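You operate a simulated robot arm through the tools that you are given. There is no shell and no other tool.

You are at the controls of a simulated two-armed robot. One attempt, no reset.

JOB
Shut the cream door. Put the short grey hose from the lower shelf of the grey shelving on the plate of the cooler. Press the white tester button to switch it on. Pull the left lid open. Any order will do. Set down upright: short grey hose.

Only the result counts: the job must be done as asked and must still hold three seconds after the hand-in. Knocking over, shifting, dropping, spilling or breaking anything else fails it. A push-on lid holds only when it is set on centred and level and pressed home; a screw cap is set on level and turned clockwise until tight.

ROBOT AND FRAMES
Two 7-joint arms with two-finger parallel grippers on one trunk, on a base that moves. Base frame: it is fixed to the floor where the robot stands at the start and does not move with it; the origin is under the middle of the robot, x ahead of it, y to its left, z up. Readings come in mm, degrees, newtons and seconds.
The left shoulder is at the start at [20, 138, 1483], the right one opposite. With the tool pointing down near the work surface each hand reaches from about 100 to 380 mm from the robot's upright axis, wherever it stands, measured 20 degrees to its own side. Places, roughly: cream door [-2300, 1500, 1000]; left lid [-2500, 1900, 900]; plate of the cooler (15x15 cm) [2480, 5380, 840]; short grey hose (5x5x10 cm) [200, 6800, 600]; white tester button [2600, 5100, 800]. Payload 1.57 kg a hand.
Tool frame (each hand has its own): the origin (TCP) lies between the finger pads and is the grasp point; the fingertips stand 30 mm ahead of it; z points along the fingers, y is the line along which they close. Largest opening 80 mm; finger width 17, thickness 12; the body of the gripper, 40 by 82 mm, starts 80 mm behind the TCP.
Orientation is that of the tool frame in the base frame, as [roll, pitch, yaw] about the fixed x, y, z axes, in that order (R = Rz(yaw) Ry(pitch) Rx(roll)). With the fingers straight down and closing along the base's y, the tool's x points along the base's -x, its y along +y and its z along -z.

CONTROLS
- The arms move only by the tool nudge_tool. It takes "left_rows", "right_rows" or both (then of equal length, played together; a hand with none holds still); each is a list of rows, each an object (a shift or turn left out is 0, a gripper value left out holds the last) with "xyz": the shift along the tool's x, y, z in units of 25 mm (1.0 is 25 mm), a list of three; "rotation": the turn, a rotation vector about the tool's x, y, z in units of 4 degrees (1.0 is 4 degrees), a list of three; "hand": the gripper command, from -1 (shut) to 1 (fully open), values between in proportion. In form: [{"xyz": [x, y, z], "rotation": [ax, ay, az], "hand": hand}, ...]. A call has 1 to 20 rows; each row shifts and turns the commanded pose from where the row before left it, along the tool's axes as they then stand. A call with a number of a shift or a turn outside -1 to 1 is refused whole. Each row takes 0.2 s and may step no farther than 50 mm and 8.6 degrees from the row before; otherwise, or with a gripper value out of range, the whole call is refused. Where a pose cannot be reached the arm comes as near as it can. A force on the tool above 40 N (or 10 N above the force at the start of the call, whichever is more), or a blocked arm, ends the call early, and 0.2 s more pass. The fingers move at their own pace (about 45 mm/s each) and stop on an object; they squeeze with about 34 N. The grip force told is the motor's: it shows also when the fingers shut on nothing. Time passes only in rows, and 0.2 s behind the last, so rows that do not move let the fingers close. The reply holds the time, the measured pose of the TCP, the force on the tool along the base axes, the opening and the grip force, in the units named above and with some noise, with the torque about the TCP (base axes, N m) and any sound that the robot's microphone picked up.
- Cameras (640 x 400 px; columns grow to the right, rows downward): "scene" is now at [183.9, 21.9, 1360.9]; the picture's right is [0.25, -0.97, 0.00], its down [-0.59, -0.16, -0.79] and it looks along [0.76, 0.20, -0.61] (base axes); focal length 214 px, centre (320, 200). "left" rides on the left gripper at [72, 7, -122] in its tool frame; the picture's right is [-0.09, 1.00, 0.00], its down [-0.84, -0.08, -0.54] and it looks along [-0.54, -0.05, 0.84] (tool axes); focal length 238 px, centre (320, 200). "right" rides on the right gripper at [72, -7, -122] in its tool frame; the picture's right is [0.09, 1.00, 0.00], its down [-0.84, 0.08, -0.54] and it looks along [-0.54, 0.05, 0.84] (tool axes); focal length 238 px, centre (320, 200).
- camera(camera): a new picture of that camera. No time passes.
- raise_lower(by): slides the trunk up (or, below 0, down) by that many mm; the arms and the scene camera ride with it, the base frame stays. It gives what a move gives, with no picture.
- base_move(legs): drives the robot by 1 to 6 legs, each [ahead, left, turn to the left] in mm, mm and degrees, along the robot's own axes; the way and the turn of a leg run together, so that a leg with both is an arc; at most 1500 mm and 180 degrees a leg. The arms and the cameras ride along, it lands a little off, and it stops where it bumps. It gives what a move gives.
- aim_head(pan, tilt): turns the head with the scene camera to pan (to the left, within 60 degrees either way) and tilt (down, from -29 to 69), counted from straight ahead of the robot. It gives what a move gives.
- locate(camera, pixels): for up to 12 pixels [column, row] of the newest picture of that camera ("zoom" is the newest enlarged one), the place [x, y, z] in the base frame of the surface seen there, good to about 2 mm. No time passes.
- enlarge(camera, box): a new picture of the part [left, top, right, bottom] of that camera's present view, enlarged. No time passes.
- close_job(): hands the job in; it is judged then, once.

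Open the grippers and draw the arms clear of the work before you hand the job in, unless the task says otherwise.

The tools are called after "Request:" as name(argument=value, ...) on one line, values as JSON. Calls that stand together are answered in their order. nudge_tool: Moves the arms, as the interface text tells. Its arguments: {"type":"object","properties":{"left_rows":{"type":"array"},"right_rows":{"type":"array"}},"required":[]} The other tools are called the same way: raise_lower (by) moves the trunk up or down; base_move (legs) drives the base; aim_head (pan, tilt) turns the head that bears the scene camera; camera (camera) takes a picture; locate (camera, pixels) gives the place of the surface under pixels of a picture; enlarge (camera, box) takes an enlarged picture of a part of a camera's view; close_job () hands the job in.

At the start:

```text
clock: 0.0
left_ee_pos: [265.3, 172.7, 1123.8]
left_tcp_rot: [173.4, 0.1, -179.7]
left_wrist_force: [-0.2, 0.0, -0.2]
left_wrist_torque: [-0.02, -0.03, -0.03]
left_gripper_width: 79.9
left_grip_force: 0.0
right_ee_pos: [272.5, -110.9, 1136.0]
right_tcp_rot: [-179.9, 0.0, 179.9]
right_wrist_force: [-0.2, 0.2, 0.7]
right_wrist_torque: [0.03, -0.01, 0.0]
right_gripper_width: 80.1
right_grip_force: 0.0
trunk travel left (down, up): [-858.0, 382.0]
robot x, y, heading: [-3.7, 1.2, 0.3]
head pan, tilt (commanded): [14.7, 37.9]
```

scene: 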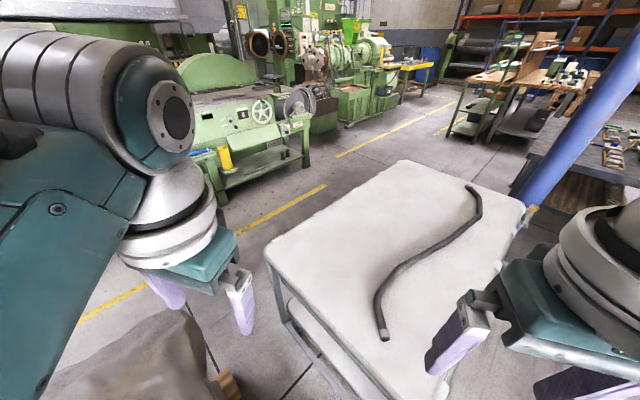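
right: 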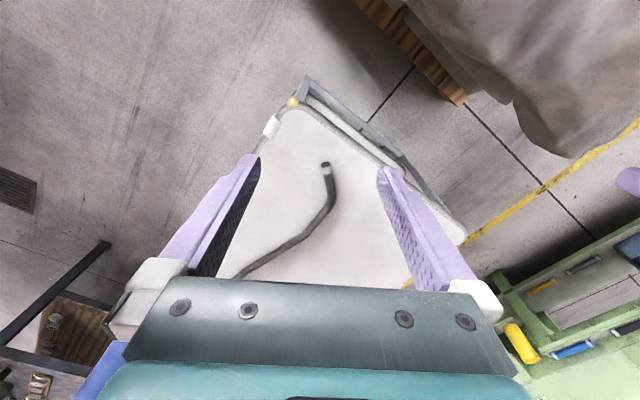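
left: 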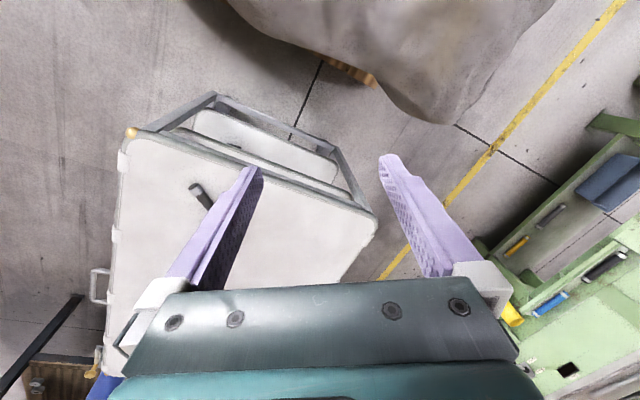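

The start pictures show a workshop with a cart ahead and green machines left of it. I look around with the head before driving anywhere.

Request:
aim_head(pan=60, tilt=15)

Request:
camera(camera="scene")

```text
clock: 1.1
left_ee_pos: [264.1, 178.0, 1123.8]
left_tcp_rot: [172.8, 0.1, -179.7]
left_wrist_force: [1.0, -0.2, 0.2]
left_wrist_torque: [-0.04, 0.0, -0.02]
left_gripper_width: 80.2
left_grip_force: 0.1
right_ee_pos: [273.5, -111.1, 1136.1]
right_tcp_rot: [-179.9, 0.0, -180.0]
right_wrist_force: [0.0, 0.1, 0.6]
right_wrist_torque: [0.01, 0.01, 0.01]
right_gripper_width: 80.1
right_grip_force: 0.1
trunk travel left (down, up): [-858.0, 382.0]
robot x, y, heading: [-2.4, -0.9, -0.4]
head pan, tilt (commanded): [60.0, 15.0]
```

```text
taken
```

scene: 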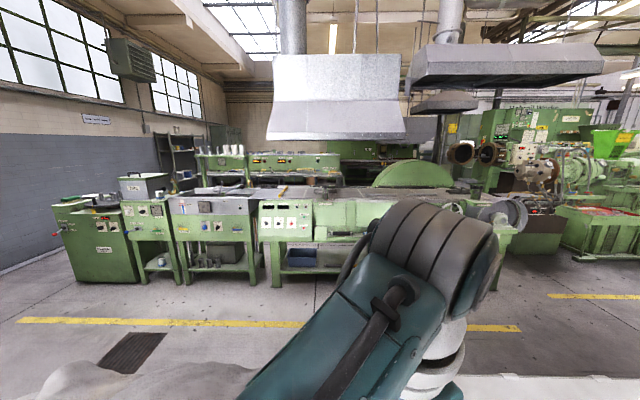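

The view to the left shows a row of green machines beyond a yellow line. I pan to the right side as well to map the free floor.

Request:
locate(camera="scene", pixels=[[100, 205], [275, 235], [140, 190], [330, 220], [185, 145], [245, 160], [380, 175], [20, 320], [300, 323], [110, 230], [160, 270], [60, 270]])

Request:
base_move(legs=[[0, 0, 90]])

Request:
camera(camera="scene")

```text
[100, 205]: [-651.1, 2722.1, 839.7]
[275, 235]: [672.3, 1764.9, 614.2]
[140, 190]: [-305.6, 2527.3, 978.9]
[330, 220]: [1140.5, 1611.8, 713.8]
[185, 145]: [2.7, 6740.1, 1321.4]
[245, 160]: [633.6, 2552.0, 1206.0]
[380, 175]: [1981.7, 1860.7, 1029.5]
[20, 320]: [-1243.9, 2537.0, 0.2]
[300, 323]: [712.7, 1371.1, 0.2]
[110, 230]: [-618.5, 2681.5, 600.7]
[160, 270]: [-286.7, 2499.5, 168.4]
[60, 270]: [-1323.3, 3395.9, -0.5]
```

```text
clock: 5.4
left_ee_pos: [-181.9, 260.7, 1123.7]
left_tcp_rot: [172.6, 0.0, -88.8]
left_wrist_force: [-0.3, 0.9, -0.5]
left_wrist_torque: [0.0, 0.01, -0.02]
left_gripper_width: 79.9
left_grip_force: 0.0
right_ee_pos: [107.5, 275.7, 1136.2]
right_tcp_rot: [-179.9, 0.2, -89.1]
right_wrist_force: [0.3, 0.4, 0.1]
right_wrist_torque: [0.01, 0.01, -0.01]
right_gripper_width: 80.0
right_grip_force: 0.1
trunk travel left (down, up): [-858.0, 382.0]
robot x, y, heading: [-2.0, -2.4, 90.9]
head pan, tilt (commanded): [60.0, 15.0]
```

```text
taken
```

scene: 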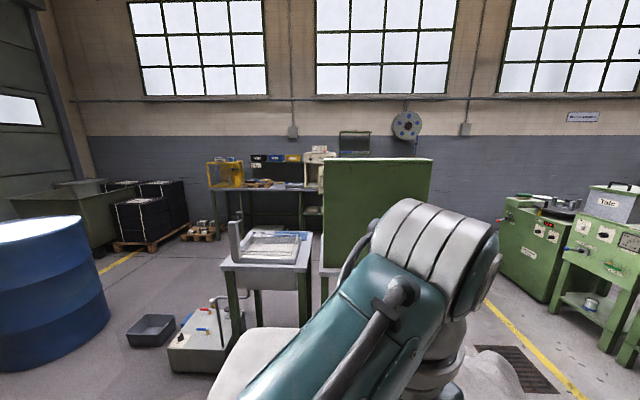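

The view now faces about 150 deg, where the cream door and left lid should lie. I enlarge the middle and locate several points.

Request:
enlarge(camera="scene", box=[180, 120, 460, 300])

Request:
locate(camera="scene", pixels=[[380, 200], [330, 165], [425, 165], [280, 245], [240, 235], [315, 155], [225, 175], [210, 330], [60, 250], [150, 330], [300, 170], [410, 120]])

```text
2.22 times, centred on (320, 210) of scene
```

zoom: 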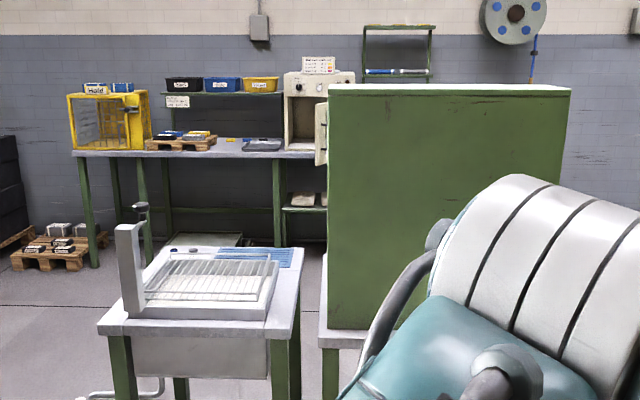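

```text
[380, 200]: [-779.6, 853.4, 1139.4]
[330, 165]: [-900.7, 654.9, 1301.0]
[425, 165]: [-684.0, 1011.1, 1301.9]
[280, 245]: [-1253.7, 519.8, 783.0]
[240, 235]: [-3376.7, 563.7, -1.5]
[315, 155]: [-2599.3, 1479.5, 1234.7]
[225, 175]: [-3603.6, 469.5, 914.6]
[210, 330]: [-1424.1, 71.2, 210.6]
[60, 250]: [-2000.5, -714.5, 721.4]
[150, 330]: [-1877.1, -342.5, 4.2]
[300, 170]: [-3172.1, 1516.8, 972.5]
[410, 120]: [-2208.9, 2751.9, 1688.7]
```

The cream appliance with its door ajar sits at about [-2600, 1480, 1235] behind a green cabinet. I look round with other head pans to find a free way.

Request:
aim_head(pan=10, tilt=30)

Request:
camera(camera="scene")

Request:
aim_head(pan=-60, tilt=20)

Request:
camera(camera="scene")

```text
clock: 6.6
left_ee_pos: [-182.6, 261.2, 1121.9]
left_tcp_rot: [172.4, 0.1, -88.7]
left_wrist_force: [-0.4, 0.8, -0.2]
left_wrist_torque: [-0.01, 0.0, -0.04]
left_gripper_width: 79.7
left_grip_force: 0.1
right_ee_pos: [107.3, 275.4, 1136.7]
right_tcp_rot: [180.0, 0.0, -89.1]
right_wrist_force: [0.3, 0.5, 0.2]
right_wrist_torque: [0.0, 0.03, 0.0]
right_gripper_width: 80.1
right_grip_force: 0.0
trunk travel left (down, up): [-858.0, 382.0]
robot x, y, heading: [1.7, -1.5, 90.9]
head pan, tilt (commanded): [10.0, 30.0]
```

```text
taken
```

scene: 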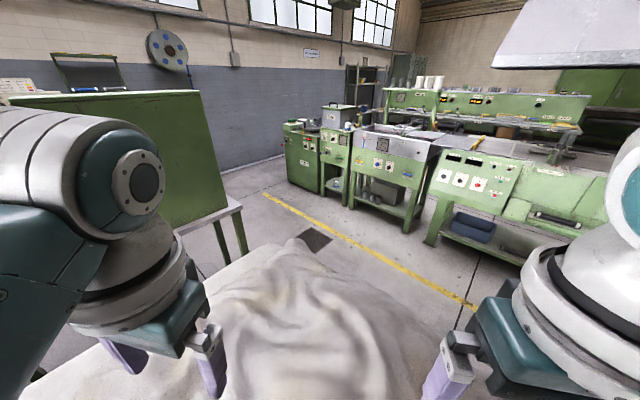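

```text
clock: 8.0
left_ee_pos: [-181.8, 262.9, 1122.9]
left_tcp_rot: [172.6, 0.2, -88.8]
left_wrist_force: [0.4, 0.0, -0.6]
left_wrist_torque: [0.01, -0.01, 0.01]
left_gripper_width: 80.0
left_grip_force: 0.0
right_ee_pos: [107.0, 274.9, 1136.9]
right_tcp_rot: [-179.9, 0.0, -89.2]
right_wrist_force: [0.3, -0.2, -0.3]
right_wrist_torque: [0.02, 0.01, -0.02]
right_gripper_width: 80.1
right_grip_force: 0.0
trunk travel left (down, up): [-858.0, 382.0]
robot x, y, heading: [-1.3, -0.8, 90.9]
head pan, tilt (commanded): [-60.0, 20.0]
```

```text
taken
```

scene: 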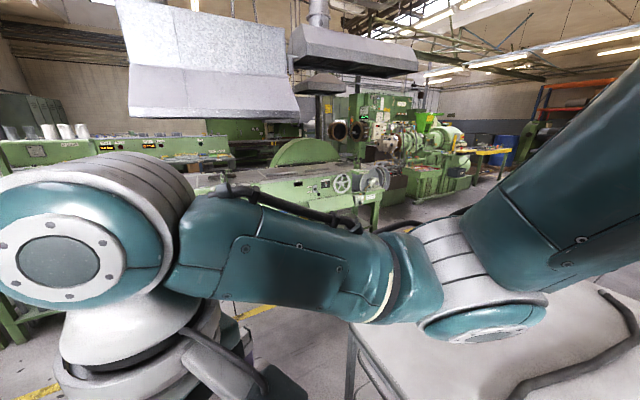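

A draped heap lies ahead (y direction) of the robot and a cart at the right. I look down with the head to locate the heap and the gaps around the base.

Request:
aim_head(pan=0, tilt=50)

Request:
camera(camera="scene")

Request:
locate(camera="scene", pixels=[[320, 200], [320, 300], [320, 120], [250, 200], [400, 200], [320, 380], [250, 100], [420, 120], [220, 150], [440, 250], [320, 60], [480, 60]])

```text
clock: 9.3
left_ee_pos: [-183.3, 261.1, 1122.5]
left_tcp_rot: [172.5, 0.2, -88.8]
left_wrist_force: [0.0, 0.0, 0.4]
left_wrist_torque: [-0.01, 0.01, -0.01]
left_gripper_width: 80.0
left_grip_force: 0.0
right_ee_pos: [106.8, 275.2, 1136.3]
right_tcp_rot: [180.0, 0.0, -89.1]
right_wrist_force: [0.1, -0.3, -0.2]
right_wrist_torque: [0.04, 0.03, -0.01]
right_gripper_width: 80.1
right_grip_force: 0.0
trunk travel left (down, up): [-858.0, 382.0]
robot x, y, heading: [-0.0, 1.5, 91.1]
head pan, tilt (commanded): [0.0, 50.0]
```

```text
taken
```

scene: 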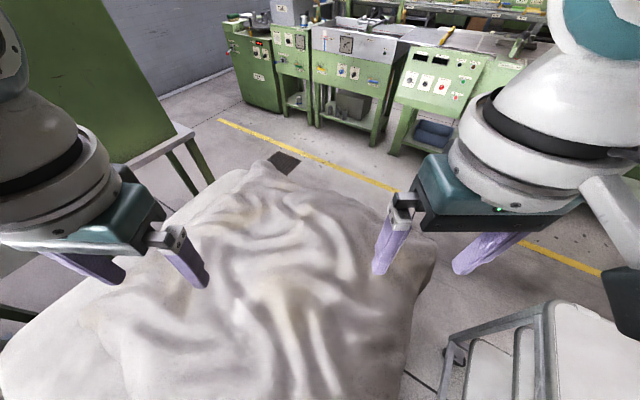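

```text
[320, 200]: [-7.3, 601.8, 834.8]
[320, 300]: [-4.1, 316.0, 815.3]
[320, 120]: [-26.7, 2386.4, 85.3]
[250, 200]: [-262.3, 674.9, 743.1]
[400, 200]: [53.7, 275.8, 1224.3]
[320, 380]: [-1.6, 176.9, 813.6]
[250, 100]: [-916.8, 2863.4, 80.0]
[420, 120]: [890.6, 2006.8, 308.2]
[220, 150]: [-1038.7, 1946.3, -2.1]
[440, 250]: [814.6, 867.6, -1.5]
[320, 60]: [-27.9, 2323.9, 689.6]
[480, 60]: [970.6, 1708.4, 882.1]
```

The heap is about 820 mm high and starts just ahead of the robot. I locate its edges and the cart's near edge to find a gap.

Request:
locate(camera="scene", pixels=[[410, 350], [425, 290], [435, 250], [400, 390], [540, 310], [450, 340], [545, 390], [620, 340], [10, 390], [150, 225], [60, 320], [240, 172]])

Request:
aim_head(pan=60, tilt=55)

Request:
camera(camera="scene")

Request:
locate(camera="scene", pixels=[[100, 200], [200, 200], [100, 300], [200, 300], [250, 350], [320, 380], [350, 300], [450, 350], [250, 250], [50, 150], [300, 150], [150, 380]])

```text
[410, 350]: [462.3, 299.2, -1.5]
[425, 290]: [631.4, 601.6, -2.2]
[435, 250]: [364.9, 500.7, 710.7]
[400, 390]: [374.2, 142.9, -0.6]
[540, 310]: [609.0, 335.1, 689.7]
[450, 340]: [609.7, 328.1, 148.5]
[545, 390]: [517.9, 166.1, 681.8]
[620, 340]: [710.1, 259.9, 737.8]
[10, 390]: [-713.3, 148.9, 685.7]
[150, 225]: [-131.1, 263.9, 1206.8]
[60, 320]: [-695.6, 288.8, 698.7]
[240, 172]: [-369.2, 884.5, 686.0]
```

```text
clock: 10.6
left_ee_pos: [-183.0, 262.6, 1123.5]
left_tcp_rot: [172.6, 0.1, -88.8]
left_wrist_force: [-0.6, 0.1, -0.2]
left_wrist_torque: [-0.01, -0.01, 0.02]
left_gripper_width: 80.1
left_grip_force: 0.1
right_ee_pos: [106.2, 274.5, 1135.6]
right_tcp_rot: [-180.0, 0.0, -89.1]
right_wrist_force: [0.6, -0.3, -0.1]
right_wrist_torque: [-0.01, 0.02, -0.01]
right_gripper_width: 79.9
right_grip_force: 0.0
trunk travel left (down, up): [-858.0, 382.0]
robot x, y, heading: [-2.1, 0.1, 90.9]
head pan, tilt (commanded): [60.0, 55.0]
```

```text
taken
```

scene: 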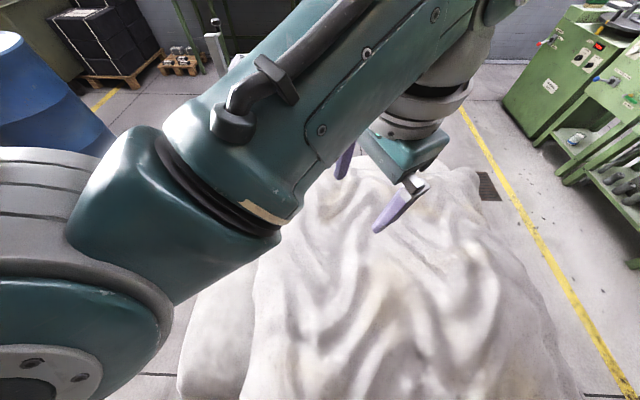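

```text
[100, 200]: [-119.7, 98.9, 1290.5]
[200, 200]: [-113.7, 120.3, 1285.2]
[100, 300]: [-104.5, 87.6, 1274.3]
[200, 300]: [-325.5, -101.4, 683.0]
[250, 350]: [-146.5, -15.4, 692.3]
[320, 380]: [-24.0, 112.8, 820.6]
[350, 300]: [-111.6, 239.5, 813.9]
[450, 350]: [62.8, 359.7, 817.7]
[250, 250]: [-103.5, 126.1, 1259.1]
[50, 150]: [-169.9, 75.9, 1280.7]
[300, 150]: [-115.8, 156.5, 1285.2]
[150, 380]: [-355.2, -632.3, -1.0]
```

The heap reaches to about 115 mm from the robot's axis on the left side, so the way out is elsewhere. I turn on to face about -120 deg and look that way.

Request:
base_move(legs=[[0, 0, 90]])

Request:
aim_head(pan=0, tilt=40)

Request:
camera(camera="scene")

Request:
aim_head(pan=60, tilt=40)

Request:
camera(camera="scene")

```text
clock: 14.7
left_ee_pos: [-268.6, -172.6, 1122.7]
left_tcp_rot: [172.6, 0.0, -1.1]
left_wrist_force: [-1.4, 0.8, -0.5]
left_wrist_torque: [-0.01, -0.01, -0.02]
left_gripper_width: 79.9
left_grip_force: 0.0
right_ee_pos: [-269.7, 118.0, 1136.7]
right_tcp_rot: [179.9, 0.0, -1.4]
right_wrist_force: [0.5, -0.3, 0.3]
right_wrist_torque: [0.01, -0.01, 0.0]
right_gripper_width: 80.2
right_grip_force: 0.1
trunk travel left (down, up): [-858.0, 382.0]
robot x, y, heading: [0.2, -0.7, 178.5]
head pan, tilt (commanded): [60.0, 55.0]
```

```text
clock: 16.0
left_ee_pos: [-269.0, -174.1, 1121.8]
left_tcp_rot: [172.4, 0.2, -1.1]
left_wrist_force: [-0.6, 0.2, -0.1]
left_wrist_torque: [-0.02, 0.01, 0.0]
left_gripper_width: 80.0
left_grip_force: 0.1
right_ee_pos: [-270.7, 116.8, 1135.4]
right_tcp_rot: [-180.0, 0.0, -1.5]
right_wrist_force: [-0.7, 0.2, 0.3]
right_wrist_torque: [0.03, -0.01, -0.02]
right_gripper_width: 80.0
right_grip_force: 0.1
trunk travel left (down, up): [-858.0, 382.0]
robot x, y, heading: [-0.1, 1.4, 178.4]
head pan, tilt (commanded): [0.0, 40.0]
```

```text
taken
```

scene: 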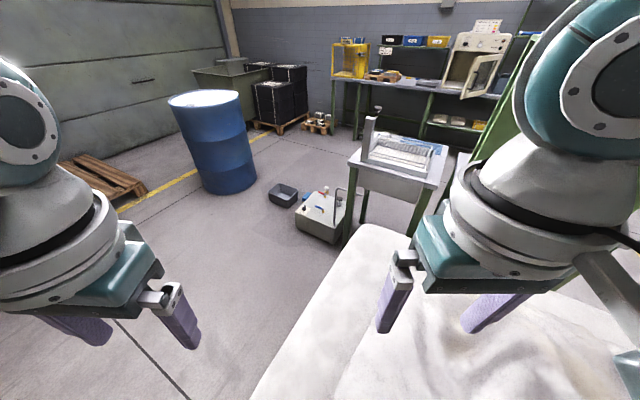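

```text
clock: 17.3
left_ee_pos: [-269.2, -173.2, 1121.9]
left_tcp_rot: [172.3, 0.1, -1.2]
left_wrist_force: [0.0, -0.3, -0.3]
left_wrist_torque: [0.04, -0.01, 0.01]
left_gripper_width: 79.8
left_grip_force: 0.0
right_ee_pos: [-271.3, 117.0, 1136.5]
right_tcp_rot: [-179.9, 0.0, -1.4]
right_wrist_force: [0.7, -0.1, -0.2]
right_wrist_torque: [-0.01, -0.02, 0.01]
right_gripper_width: 80.1
right_grip_force: 0.0
trunk travel left (down, up): [-858.0, 382.0]
robot x, y, heading: [-0.7, 0.9, 178.6]
head pan, tilt (commanded): [60.0, 40.0]
```

```text
taken
```

scene: 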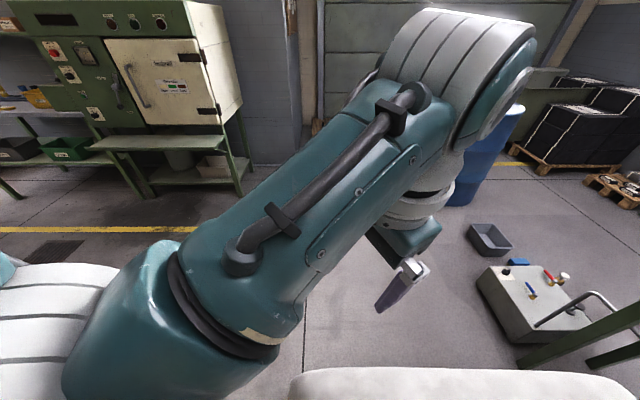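

Free floor is seen to the left of the heap's edge (pixels (255,400)-(370,225) in the pan 0 view). I measure edges and look down at the robot's own base.

Request:
aim_head(pan=0, tilt=69)

Request:
camera(camera="scene")

Request:
locate(camera="scene", pixels=[[320, 200], [320, 300], [320, 390], [250, 390], [200, 300], [250, 200], [320, 100], [200, 390], [400, 390], [280, 250], [250, 300], [400, 250]])

```text
clock: 18.6
left_ee_pos: [-269.7, -172.2, 1122.1]
left_tcp_rot: [172.5, 0.1, -1.2]
left_wrist_force: [1.5, 0.2, -0.1]
left_wrist_torque: [0.0, 0.01, -0.02]
left_gripper_width: 79.9
left_grip_force: 0.0
right_ee_pos: [-270.8, 118.5, 1136.4]
right_tcp_rot: [-180.0, 0.1, -1.4]
right_wrist_force: [-0.8, 0.8, 0.2]
right_wrist_torque: [0.03, -0.03, 0.01]
right_gripper_width: 80.0
right_grip_force: 0.0
trunk travel left (down, up): [-858.0, 382.0]
robot x, y, heading: [3.0, 2.2, 178.6]
head pan, tilt (commanded): [0.0, 68.8]
```

```text
taken
```

scene: 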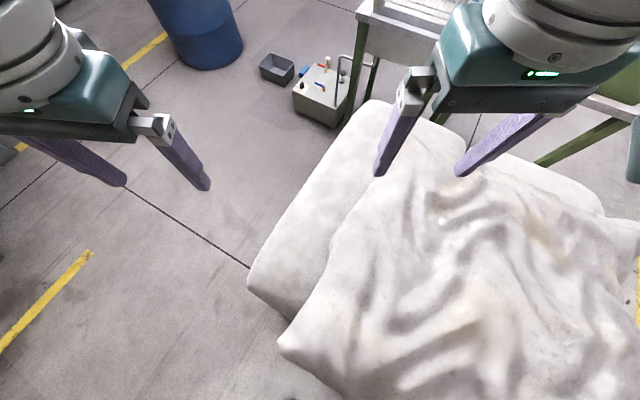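

```text
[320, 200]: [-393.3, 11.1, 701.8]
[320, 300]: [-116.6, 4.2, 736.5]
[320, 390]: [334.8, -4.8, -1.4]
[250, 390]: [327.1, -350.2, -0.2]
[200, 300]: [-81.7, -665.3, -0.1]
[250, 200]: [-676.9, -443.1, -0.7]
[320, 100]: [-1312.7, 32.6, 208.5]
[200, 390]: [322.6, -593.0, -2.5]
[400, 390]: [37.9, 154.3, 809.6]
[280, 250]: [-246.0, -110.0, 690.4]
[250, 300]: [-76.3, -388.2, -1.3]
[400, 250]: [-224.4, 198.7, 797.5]
```

The robot's base seems slim, and the bed edge is ~115 mm from the axis, while a lane lies between bed and cart. I turn to face the room's long aisle (heading 59 deg) and sidestep to the lane's middle.

Request:
base_move(legs=[[0, 0, -119.4], [0, -160, 0]])

Request:
aim_head(pan=0, tilt=60)

Request:
camera(camera="scene")

Request:
locate(camera="scene", pixels=[[320, 200], [320, 300], [320, 390], [250, 390], [200, 300], [250, 200], [320, 100], [200, 390], [400, 390], [380, 250], [400, 300], [400, 200]])

```text
clock: 25.0
left_ee_pos: [117.2, 239.0, 1122.2]
left_tcp_rot: [172.4, 0.2, -120.1]
left_wrist_force: [0.1, -0.7, 0.1]
left_wrist_torque: [0.0, -0.01, 0.01]
left_gripper_width: 80.0
left_grip_force: 0.0
right_ee_pos: [371.2, 99.7, 1137.2]
right_tcp_rot: [180.0, 0.0, -120.3]
right_wrist_force: [-0.2, -0.1, -0.3]
right_wrist_torque: [0.0, 0.01, 0.01]
right_gripper_width: 79.9
right_grip_force: 0.0
trunk travel left (down, up): [-858.0, 382.0]
robot x, y, heading: [138.4, -80.4, 59.6]
head pan, tilt (commanded): [0.0, 68.8]
```

```text
clock: 25.7
left_ee_pos: [115.4, 239.8, 1122.7]
left_tcp_rot: [172.3, 0.1, -120.0]
left_wrist_force: [0.5, 0.5, 0.3]
left_wrist_torque: [0.02, -0.02, -0.01]
left_gripper_width: 80.1
left_grip_force: 0.1
right_ee_pos: [372.1, 99.9, 1136.2]
right_tcp_rot: [179.9, 0.0, -120.4]
right_wrist_force: [0.2, 0.9, 0.3]
right_wrist_torque: [0.02, 0.01, 0.0]
right_gripper_width: 80.1
right_grip_force: 0.0
trunk travel left (down, up): [-858.0, 382.0]
robot x, y, heading: [139.0, -77.3, 59.6]
head pan, tilt (commanded): [0.0, 60.0]
```

```text
taken
```

scene: 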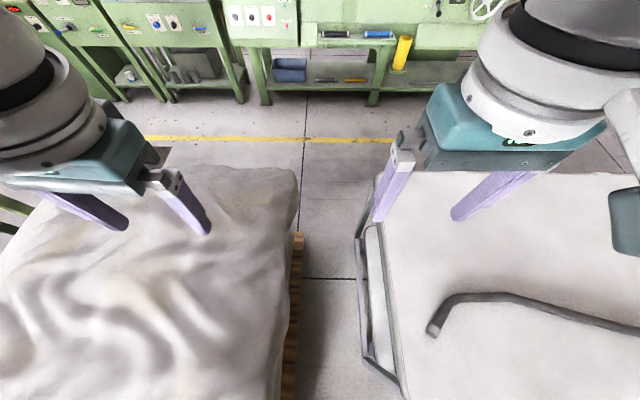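

```text
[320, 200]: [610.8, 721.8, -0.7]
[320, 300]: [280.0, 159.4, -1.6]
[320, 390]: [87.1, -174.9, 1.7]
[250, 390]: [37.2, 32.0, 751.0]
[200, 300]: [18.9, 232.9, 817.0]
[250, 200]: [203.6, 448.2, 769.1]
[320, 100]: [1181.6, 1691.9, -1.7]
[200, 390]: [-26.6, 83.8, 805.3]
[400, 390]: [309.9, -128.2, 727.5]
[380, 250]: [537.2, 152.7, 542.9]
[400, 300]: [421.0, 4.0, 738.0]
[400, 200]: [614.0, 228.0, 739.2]
```

The lane ahead is visible between the bed's edge (column ~297) and the cart frame (column ~360). I locate both edges to judge the clearance.

Request:
locate(camera="scene", pixels=[[299, 240], [288, 380], [294, 200], [288, 300], [358, 245], [365, 340], [400, 380], [372, 215], [302, 275], [355, 240], [290, 395], [280, 350]])

```text
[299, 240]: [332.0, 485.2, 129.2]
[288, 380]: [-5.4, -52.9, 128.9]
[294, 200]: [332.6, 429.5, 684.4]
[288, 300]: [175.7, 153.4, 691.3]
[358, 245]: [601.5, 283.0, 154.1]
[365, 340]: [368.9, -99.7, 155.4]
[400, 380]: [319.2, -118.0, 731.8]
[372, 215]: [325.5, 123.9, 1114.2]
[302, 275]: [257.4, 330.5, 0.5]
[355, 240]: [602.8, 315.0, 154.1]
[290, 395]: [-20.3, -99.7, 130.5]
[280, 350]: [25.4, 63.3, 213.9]
```

The lane runs from about 36 to 334 mm in the room's cross axis and the robot stands at 160, so it fits. I drive ahead 1100 mm into the aisle.

Request:
base_move(legs=[[0, -20, 0], [1100, 0, 0]])

Request:
aim_head(pan=60, tilt=35)

Request:
camera(camera="scene")

```text
clock: 31.7
left_ee_pos: [673.4, 1180.7, 1122.6]
left_tcp_rot: [172.4, 0.1, -119.1]
left_wrist_force: [0.4, 0.5, 0.1]
left_wrist_torque: [-0.01, -0.05, -0.04]
left_gripper_width: 80.0
left_grip_force: 0.0
right_ee_pos: [931.2, 1045.7, 1136.2]
right_tcp_rot: [-180.0, 0.0, -119.5]
right_wrist_force: [0.1, 0.3, -0.3]
right_wrist_torque: [-0.01, -0.01, 0.0]
right_gripper_width: 80.0
right_grip_force: 0.1
trunk travel left (down, up): [-858.0, 382.0]
robot x, y, heading: [700.3, 865.0, 60.6]
head pan, tilt (commanded): [0.0, 60.0]
```

```text
clock: 33.0
left_ee_pos: [673.8, 1182.1, 1122.6]
left_tcp_rot: [172.4, 0.1, -119.0]
left_wrist_force: [0.1, 0.6, -1.1]
left_wrist_torque: [0.03, 0.02, 0.03]
left_gripper_width: 80.2
left_grip_force: 0.0
right_ee_pos: [931.2, 1045.2, 1136.2]
right_tcp_rot: [180.0, 0.0, -119.4]
right_wrist_force: [1.1, 0.0, 0.3]
right_wrist_torque: [-0.01, 0.0, 0.0]
right_gripper_width: 80.2
right_grip_force: 0.2
trunk travel left (down, up): [-858.0, 382.0]
robot x, y, heading: [698.3, 866.1, 60.5]
head pan, tilt (commanded): [60.0, 35.0]
```

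```text
taken
```

scene: 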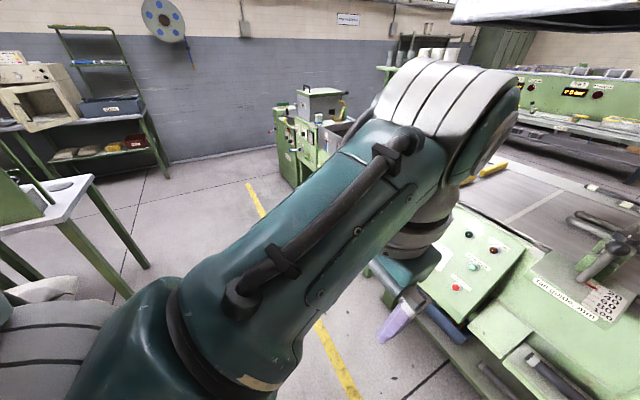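

The open cream-doored oven shows at (40,95) and a blue-grey box at (112,105) beside it on a bench. I enlarge that area and locate points there.

Request:
enlarge(camera="scene", box=[0, 20, 200, 180])

Request:
locate(camera="scene", pixels=[[40, 100], [112, 105], [80, 155], [150, 150], [170, 170], [300, 130], [230, 120], [250, 190], [345, 115], [20, 70], [75, 100], [10, 100]])

```text
2.50 times, centred on (100, 100) of scene
```

zoom: 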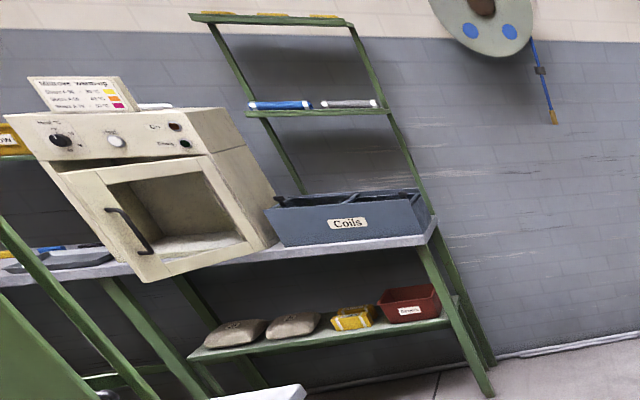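

```text
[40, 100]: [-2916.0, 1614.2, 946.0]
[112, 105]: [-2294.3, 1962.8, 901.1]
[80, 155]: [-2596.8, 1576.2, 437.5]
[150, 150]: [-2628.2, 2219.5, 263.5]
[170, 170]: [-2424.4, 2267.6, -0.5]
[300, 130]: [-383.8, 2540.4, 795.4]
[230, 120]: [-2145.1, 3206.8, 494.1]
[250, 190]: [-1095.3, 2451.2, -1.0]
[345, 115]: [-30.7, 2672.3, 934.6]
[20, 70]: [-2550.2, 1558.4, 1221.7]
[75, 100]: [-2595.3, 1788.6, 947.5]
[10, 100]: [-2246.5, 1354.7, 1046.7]
```

The oven stands at about [-2550,1560] and the 'Coils' box with lids at about [-2294,1963], with a clear aisle to them. I turn left to face along the aisle and drive.

Request:
base_move(legs=[[0, 0, 88.7], [1100, 0, 0], [900, 0, 0]])

Request:
aim_head(pan=20, tilt=25)

Request:
camera(camera="scene")

```text
clock: 46.8
left_ee_pos: [-1381.9, 1801.4, 1122.1]
left_tcp_rot: [172.4, 0.0, -27.0]
left_wrist_force: [0.0, -0.1, -0.5]
left_wrist_torque: [-0.02, 0.05, -0.01]
left_gripper_width: 80.0
left_grip_force: 0.0
right_ee_pos: [-1257.1, 2064.0, 1136.0]
right_tcp_rot: [179.9, -0.1, -27.2]
right_wrist_force: [-0.8, -0.2, -0.7]
right_wrist_torque: [0.01, 0.01, 0.01]
right_gripper_width: 80.2
right_grip_force: 0.0
trunk travel left (down, up): [-858.0, 382.0]
robot x, y, heading: [-1066.7, 1838.2, 152.6]
head pan, tilt (commanded): [60.0, 35.0]
```

```text
clock: 47.9
left_ee_pos: [-1381.1, 1800.9, 1122.1]
left_tcp_rot: [172.4, 0.1, -27.0]
left_wrist_force: [0.3, -0.8, -0.4]
left_wrist_torque: [-0.06, -0.03, 0.02]
left_gripper_width: 80.2
left_grip_force: 0.1
right_ee_pos: [-1256.3, 2063.7, 1136.1]
right_tcp_rot: [180.0, 0.1, -27.3]
right_wrist_force: [-0.2, -0.8, -0.5]
right_wrist_torque: [-0.01, -0.01, -0.01]
right_gripper_width: 80.4
right_grip_force: 0.0
trunk travel left (down, up): [-858.0, 382.0]
robot x, y, heading: [-1062.5, 1836.5, 152.6]
head pan, tilt (commanded): [20.0, 25.0]
```

```text
taken
```

scene: 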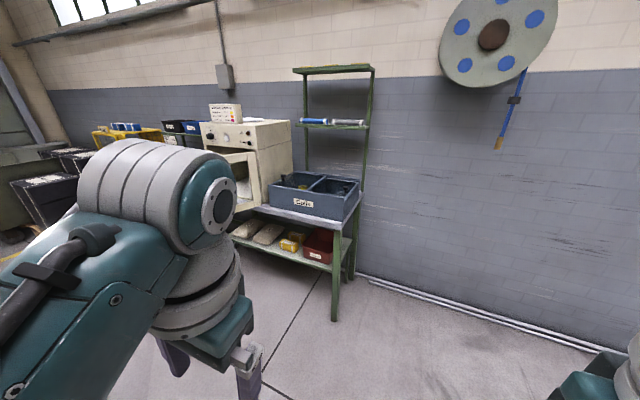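

The oven and the 'Coils' box are in view at (265,165) and (312,195). I enlarge for detail.

Request:
enlarge(camera="scene", box=[190, 90, 390, 215])

Request:
locate(camera="scene", pixels=[[302, 203], [270, 200], [340, 215], [355, 190], [295, 178], [330, 180], [235, 160], [262, 190], [265, 160], [290, 165], [205, 130], [335, 310]])

```text
3.20 times, centred on (290, 152) of scene
```

zoom: 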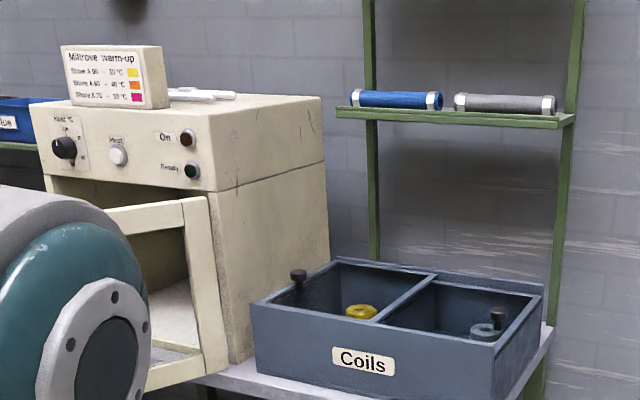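

```text
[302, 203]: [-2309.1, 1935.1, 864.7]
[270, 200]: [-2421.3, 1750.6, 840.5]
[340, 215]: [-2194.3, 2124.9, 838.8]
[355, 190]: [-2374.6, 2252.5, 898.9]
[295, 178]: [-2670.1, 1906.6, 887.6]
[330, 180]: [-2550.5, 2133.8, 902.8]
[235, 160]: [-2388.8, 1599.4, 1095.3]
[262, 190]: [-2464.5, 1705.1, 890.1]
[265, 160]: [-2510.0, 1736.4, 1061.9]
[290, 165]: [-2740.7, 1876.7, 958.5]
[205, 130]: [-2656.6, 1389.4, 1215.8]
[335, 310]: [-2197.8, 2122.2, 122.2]
```

The 'Coils' box has two compartments, each with a black knob, and the oven door is ajar. I drive nearer, squaring up to the bench.

Request:
base_move(legs=[[0, 0, -3.4], [520, 0, 0], [0, 600, 0]])

Request:
aim_head(pan=0, tilt=35)

Request:
camera(camera="scene")

Request:
camera(camera="left")

Request:
camera(camera="right")

```text
clock: 54.4
left_ee_pos: [-2137.2, 1558.3, 1123.3]
left_tcp_rot: [172.4, 0.2, -30.1]
left_wrist_force: [0.2, -0.3, 0.4]
left_wrist_torque: [-0.01, 0.02, 0.02]
left_gripper_width: 80.0
left_grip_force: 0.0
right_ee_pos: [-1997.1, 1813.5, 1136.3]
right_tcp_rot: [-180.0, 0.0, -30.5]
right_wrist_force: [0.5, 0.5, 0.6]
right_wrist_torque: [0.02, -0.01, -0.02]
right_gripper_width: 80.0
right_grip_force: 0.0
trunk travel left (down, up): [-858.0, 382.0]
robot x, y, heading: [-1817.0, 1577.4, 149.6]
head pan, tilt (commanded): [20.0, 25.0]
```

```text
clock: 55.2
left_ee_pos: [-2136.1, 1558.1, 1122.4]
left_tcp_rot: [172.4, 0.2, -30.1]
left_wrist_force: [0.4, 0.1, 1.4]
left_wrist_torque: [0.03, -0.03, 0.02]
left_gripper_width: 80.0
left_grip_force: 0.1
right_ee_pos: [-1997.1, 1814.2, 1135.8]
right_tcp_rot: [180.0, 0.1, -30.5]
right_wrist_force: [0.2, 0.7, 0.0]
right_wrist_torque: [0.0, 0.04, 0.02]
right_gripper_width: 80.0
right_grip_force: 0.0
trunk travel left (down, up): [-858.0, 382.0]
robot x, y, heading: [-1815.5, 1582.2, 149.7]
head pan, tilt (commanded): [0.0, 35.0]
```

```text
taken
```

scene: 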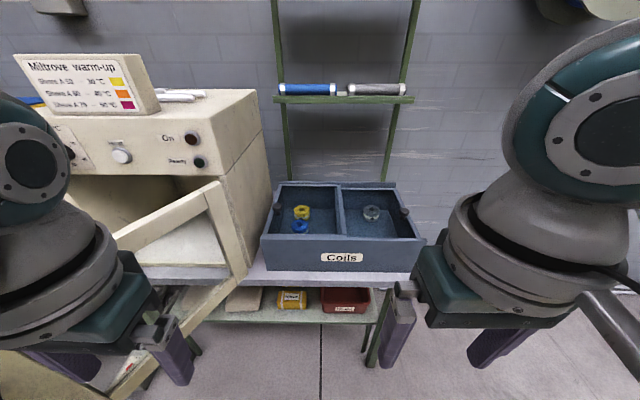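

```text
taken
```

left: 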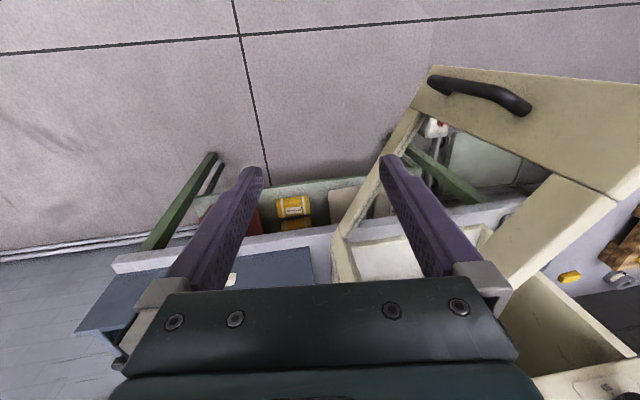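

```text
taken
```

right: 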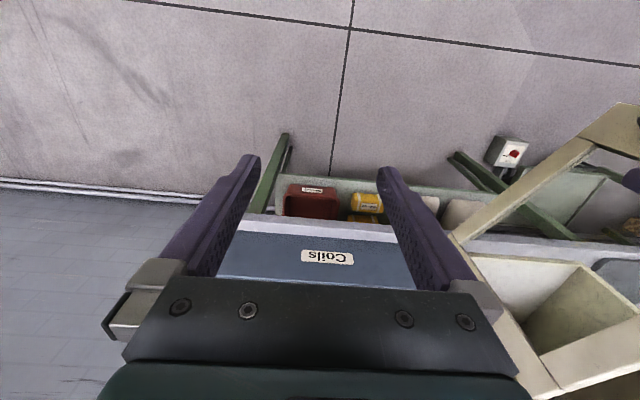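

Now the oven door is plainly seen, hinged on its right and swung toward the left arm, and the Coils box is ahead at (340,225). I enlarge the box and locate door points.

Request:
enlarge(camera="scene", box=[250, 170, 430, 280])

Request:
locate(camera="scene", pixels=[[215, 195], [240, 270], [150, 225], [222, 230], [180, 310], [220, 170], [262, 170], [245, 240], [40, 110], [208, 150], [130, 370], [105, 390]])

Request:
locate(camera="left", pixels=[[435, 75], [460, 85], [525, 105], [600, 90], [420, 110], [345, 230], [560, 220], [520, 270], [350, 280], [600, 195], [630, 190], [570, 310]])

```text
3.56 times, centred on (340, 225) of scene
```

zoom: 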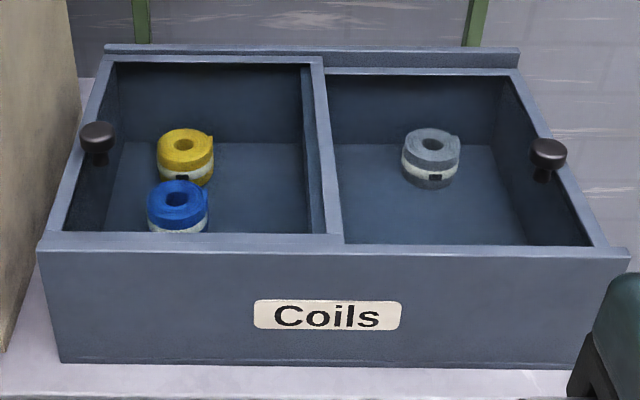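

```text
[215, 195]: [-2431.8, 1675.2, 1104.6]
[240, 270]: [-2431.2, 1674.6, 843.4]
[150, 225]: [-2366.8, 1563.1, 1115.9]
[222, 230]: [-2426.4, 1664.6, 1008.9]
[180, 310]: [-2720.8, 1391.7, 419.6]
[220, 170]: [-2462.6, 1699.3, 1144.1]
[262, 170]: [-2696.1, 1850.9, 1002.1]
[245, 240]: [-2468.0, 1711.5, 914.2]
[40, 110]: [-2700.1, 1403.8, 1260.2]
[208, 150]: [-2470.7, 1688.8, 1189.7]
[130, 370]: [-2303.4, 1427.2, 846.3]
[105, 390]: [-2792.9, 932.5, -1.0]
```

```text
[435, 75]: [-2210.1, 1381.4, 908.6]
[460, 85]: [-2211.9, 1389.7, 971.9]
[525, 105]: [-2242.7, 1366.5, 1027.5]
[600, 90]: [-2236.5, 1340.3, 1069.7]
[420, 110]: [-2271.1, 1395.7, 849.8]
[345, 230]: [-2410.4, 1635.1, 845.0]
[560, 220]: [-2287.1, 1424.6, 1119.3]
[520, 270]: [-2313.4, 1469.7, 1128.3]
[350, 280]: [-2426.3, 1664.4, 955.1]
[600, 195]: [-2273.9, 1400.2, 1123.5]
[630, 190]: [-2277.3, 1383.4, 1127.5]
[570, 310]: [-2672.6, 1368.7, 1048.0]
```

The two lids look like sliding glass panels with knobs at their outer edges (zoom (97,135) and (548,150)), the left lid seeming to lie in the upper track. I locate the details of knobs and frames.

Request:
locate(camera="zoom", pixels=[[97, 130], [97, 155], [548, 148], [85, 180], [325, 150], [200, 238], [460, 246], [210, 60], [420, 72], [315, 48], [200, 150], [40, 245]])

Request:
enlarge(camera="scene", box=[255, 175, 345, 245])

```text
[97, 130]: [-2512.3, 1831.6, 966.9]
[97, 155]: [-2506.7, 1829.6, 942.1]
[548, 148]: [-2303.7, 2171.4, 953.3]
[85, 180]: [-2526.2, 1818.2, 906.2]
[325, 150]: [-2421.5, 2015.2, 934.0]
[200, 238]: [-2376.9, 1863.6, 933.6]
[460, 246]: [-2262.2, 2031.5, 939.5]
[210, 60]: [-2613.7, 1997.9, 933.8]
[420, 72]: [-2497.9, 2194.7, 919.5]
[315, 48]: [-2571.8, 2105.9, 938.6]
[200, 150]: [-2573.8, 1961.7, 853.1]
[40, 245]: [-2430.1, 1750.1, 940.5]
```

```text
5.71 times, centred on (300, 210) of scene
```

zoom: 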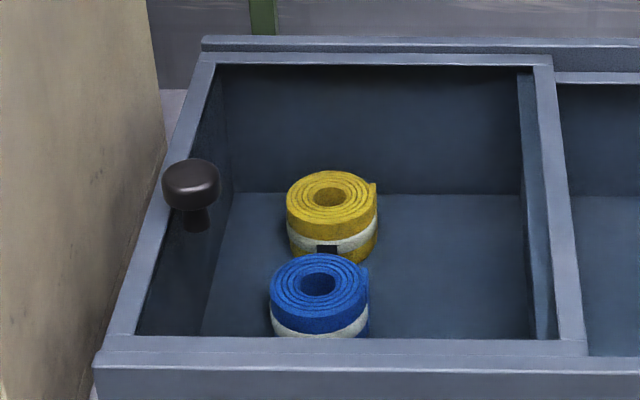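

The lid frames lie at z 934 (left, upper) and 920 (right, lower), so the left lid should slide to the right over the right one. First I study the oven door in detail, turning the head left.

Request:
aim_head(pan=35, tilt=35)

Request:
camera(camera="scene")

Request:
enlarge(camera="left", box=[320, 40, 640, 300])

```text
clock: 56.2
left_ee_pos: [-2137.1, 1557.8, 1122.0]
left_tcp_rot: [172.3, 0.1, -30.0]
left_wrist_force: [0.1, 0.0, -0.4]
left_wrist_torque: [-0.01, 0.01, 0.04]
left_gripper_width: 80.1
left_grip_force: 0.0
right_ee_pos: [-1997.6, 1813.2, 1136.4]
right_tcp_rot: [-179.9, 0.0, -30.5]
right_wrist_force: [0.6, -0.3, 0.6]
right_wrist_torque: [-0.02, -0.04, 0.04]
right_gripper_width: 80.0
right_grip_force: 0.1
trunk travel left (down, up): [-858.0, 382.0]
robot x, y, heading: [-1814.8, 1582.3, 149.7]
head pan, tilt (commanded): [35.0, 35.0]
```

```text
taken
```

scene: 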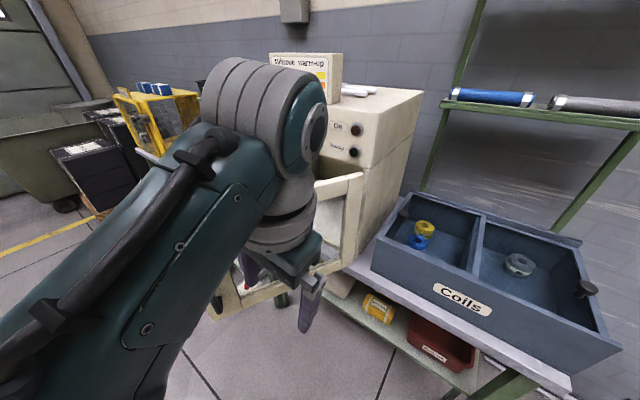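

```text
1.54 times, centred on (480, 170) of left
```

zoom: 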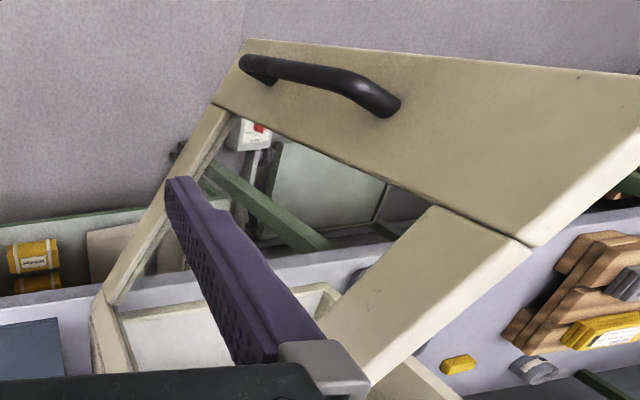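

The left-hand view shows the door's wide handle stile and the narrower top rail. I locate their corners to know where solid faces are.

Request:
locate(camera="zoom", pixels=[[432, 208], [525, 240], [400, 330], [370, 260], [330, 330], [500, 130], [560, 180], [600, 90], [630, 110], [230, 100], [160, 200], [115, 300]])

```text
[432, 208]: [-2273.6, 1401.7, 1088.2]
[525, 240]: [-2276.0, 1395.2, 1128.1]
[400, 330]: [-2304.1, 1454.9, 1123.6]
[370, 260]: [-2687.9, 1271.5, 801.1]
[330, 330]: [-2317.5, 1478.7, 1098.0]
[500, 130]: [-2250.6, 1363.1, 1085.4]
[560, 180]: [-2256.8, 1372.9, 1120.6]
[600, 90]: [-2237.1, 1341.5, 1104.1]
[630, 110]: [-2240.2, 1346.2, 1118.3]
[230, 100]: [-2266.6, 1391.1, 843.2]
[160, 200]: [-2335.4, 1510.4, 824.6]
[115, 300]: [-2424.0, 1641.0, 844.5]
```

Handle stile spans about 85 mm at the free end and the top rail z 1088-1128; the door stands open about 61 deg with its hinge on the right. I turn the left hand to point forward with shut fingers, easing it forward and to the right while turning.

Request:
nudge_tool(left_rows=[{"xyz": [-0.32, -0.15, 0], "rotation": [0.95, 0, 0], "hand": -1}, {"xyz": [-0.32, -0.15, 0], "rotation": [0.95, 0, 0]}, {"xyz": [-0.32, -0.15, 0], "rotation": [0, -1, 0]}, {"xyz": [-0.32, -0.15, 0.02], "rotation": [0, -1, 0]}, {"xyz": [-0.32, -0.15, 0.04], "rotation": [0, -1, 0]}, {"xyz": [-0.31, -0.15, 0.07], "rotation": [0, -1, 0]}, {"xyz": [-0.31, -0.15, 0.09], "rotation": [0, -1, 0]}, {"xyz": [-0.3, -0.15, 0.11], "rotation": [0, -1, 0]}, {"xyz": [-0.29, -0.15, 0.13], "rotation": [0, -1, 0]}, {"xyz": [-0.28, -0.15, 0.15], "rotation": [0, -1, 0]}, {"xyz": [-0.27, -0.15, 0.17], "rotation": [0, -1, 0]}, {"xyz": [-0.26, -0.15, 0.19], "rotation": [0, -1, 0]}])

```text
clock: 58.8
left_ee_pos: [-2204.8, 1637.6, 1123.4]
left_tcp_rot: [177.9, 40.7, -31.4]
left_wrist_force: [0.1, -0.4, 0.4]
left_wrist_torque: [-0.03, 0.01, 0.0]
left_gripper_width: 0.0
left_grip_force: 21.5
right_ee_pos: [-1996.5, 1813.8, 1136.1]
right_tcp_rot: [180.0, -0.1, -30.5]
right_wrist_force: [-0.1, -0.6, 0.0]
right_wrist_torque: [-0.02, 0.02, -0.01]
right_gripper_width: 80.3
right_grip_force: 0.0
trunk travel left (down, up): [-858.0, 382.0]
robot x, y, heading: [-1819.2, 1581.6, 149.5]
head pan, tilt (commanded): [35.0, 35.0]
```

The hand tilts as wanted, now at pitch 40. I go on to nearly horizontal.

Request:
nudge_tool(left_rows=[{"xyz": [-0.25, -0.1, 0.21], "rotation": [0, -1, 0]}, {"xyz": [-0.23, -0.1, 0.22], "rotation": [0, -1, 0]}, {"xyz": [-0.21, -0.1, 0.24], "rotation": [0, -1, 0]}, {"xyz": [-0.2, -0.1, 0.25], "rotation": [0, -1, 0]}, {"xyz": [-0.18, -0.1, 0.27], "rotation": [0, -1, 0]}, {"xyz": [-0.16, -0.1, 0.28], "rotation": [0, -1, 0]}, {"xyz": [-0.14, -0.1, 0.29], "rotation": [0, -1, 0]}, {"xyz": [-0.12, -0.1, 0.3], "rotation": [0, -1, 0]}, {"xyz": [-0.1, -0.1, 0.3], "rotation": [0, -1, 0]}, {"xyz": [-0.08, -0.1, 0.31], "rotation": [0, -1, 0]}, {"xyz": [-0.06, -0.1, 0.31], "rotation": [0, -1, 0]}])

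Request:
aim_head(pan=10, tilt=30)

Request:
camera(camera="scene")

```text
clock: 61.4
left_ee_pos: [-2273.4, 1686.5, 1113.3]
left_tcp_rot: [138.1, 82.0, -72.2]
left_wrist_force: [0.8, -0.1, 0.1]
left_wrist_torque: [0.01, 0.0, 0.01]
left_gripper_width: 0.0
left_grip_force: 21.8
right_ee_pos: [-1997.4, 1812.8, 1136.1]
right_tcp_rot: [180.0, 0.0, -30.5]
right_wrist_force: [-0.3, -0.4, 0.1]
right_wrist_torque: [0.05, 0.01, 0.02]
right_gripper_width: 80.0
right_grip_force: 0.2
trunk travel left (down, up): [-858.0, 382.0]
robot x, y, heading: [-1819.5, 1584.4, 149.6]
head pan, tilt (commanded): [35.0, 35.0]
stopped in row 11 (left hand): the arm was blocked; the commanded pose is now the measured one
```

```text
clock: 62.3
left_ee_pos: [-2272.8, 1687.0, 1113.4]
left_tcp_rot: [138.5, 82.0, -71.7]
left_wrist_force: [0.0, -0.1, 0.4]
left_wrist_torque: [0.04, -0.03, 0.01]
left_gripper_width: 0.0
left_grip_force: 21.3
right_ee_pos: [-1996.7, 1814.3, 1136.7]
right_tcp_rot: [179.9, 0.0, -30.5]
right_wrist_force: [-0.8, -0.4, -0.8]
right_wrist_torque: [-0.03, 0.0, 0.0]
right_gripper_width: 79.8
right_grip_force: 0.0
trunk travel left (down, up): [-858.0, 382.0]
robot x, y, heading: [-1818.8, 1580.2, 149.5]
head pan, tilt (commanded): [10.0, 30.0]
```

```text
taken
```

scene: 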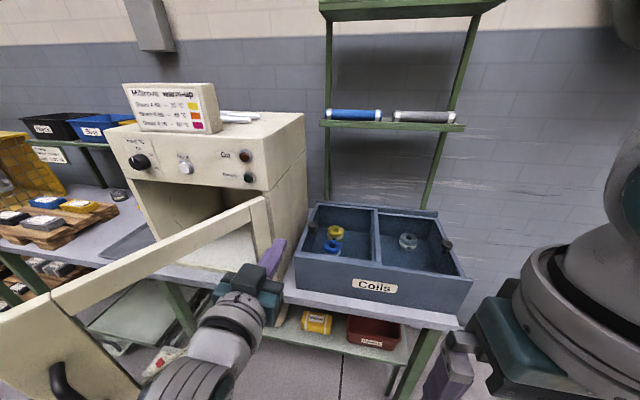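

The left hand now points forward at (255,275) in the view, to the right of the door's outer face. I draw it back 130 mm before shifting the base a little left and forward.

Request:
nudge_tool(left_rows=[{"xyz": [0.12, 0, -0.9]}, {"xyz": [0.12, 0, -0.9]}, {"xyz": [0.12, 0, -0.9]}, {"xyz": [0.12, 0, -0.9]}, {"xyz": [0.12, 0, -0.9]}, {"xyz": [0.12, 0, -0.7]}])

```text
clock: 63.7
left_ee_pos: [-2162.9, 1619.4, 1109.4]
left_tcp_rot: [134.3, 81.9, -76.3]
left_wrist_force: [-0.2, 0.0, 0.3]
left_wrist_torque: [0.02, -0.04, -0.01]
left_gripper_width: 0.0
left_grip_force: 21.8
right_ee_pos: [-1997.1, 1813.4, 1136.7]
right_tcp_rot: [-180.0, 0.1, -30.5]
right_wrist_force: [-0.1, 0.4, 0.1]
right_wrist_torque: [0.0, -0.01, 0.01]
right_gripper_width: 79.9
right_grip_force: 0.1
trunk travel left (down, up): [-858.0, 382.0]
robot x, y, heading: [-1816.1, 1585.9, 149.8]
head pan, tilt (commanded): [10.0, 30.0]
```

The hand is at v~280, clear of the door. Before shifting the base I check where the left forearm and wrist are relative to the door.

Request:
camera(camera="scene")

Request:
locate(camera="scene", pixels=[[250, 320], [200, 350], [170, 390], [110, 270], [50, 290], [220, 300], [150, 395], [265, 300], [20, 390], [130, 390]])

```text
taken
```

scene: 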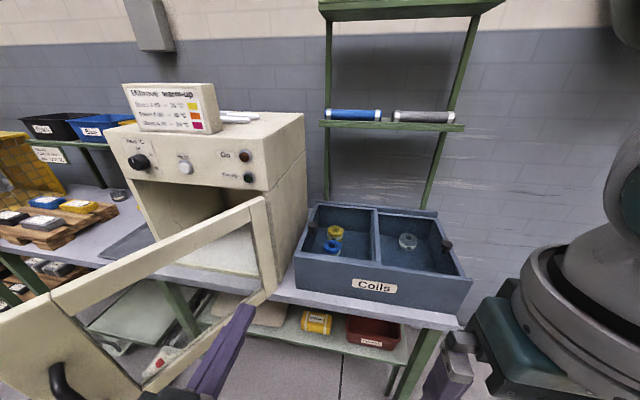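

```text
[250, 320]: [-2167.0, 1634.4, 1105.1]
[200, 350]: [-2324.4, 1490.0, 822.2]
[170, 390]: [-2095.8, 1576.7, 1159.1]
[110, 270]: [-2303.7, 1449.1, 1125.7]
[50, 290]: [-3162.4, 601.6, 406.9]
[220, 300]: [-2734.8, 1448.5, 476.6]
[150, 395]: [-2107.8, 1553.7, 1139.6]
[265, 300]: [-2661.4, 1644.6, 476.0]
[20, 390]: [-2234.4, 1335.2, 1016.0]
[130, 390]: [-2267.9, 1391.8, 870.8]
```

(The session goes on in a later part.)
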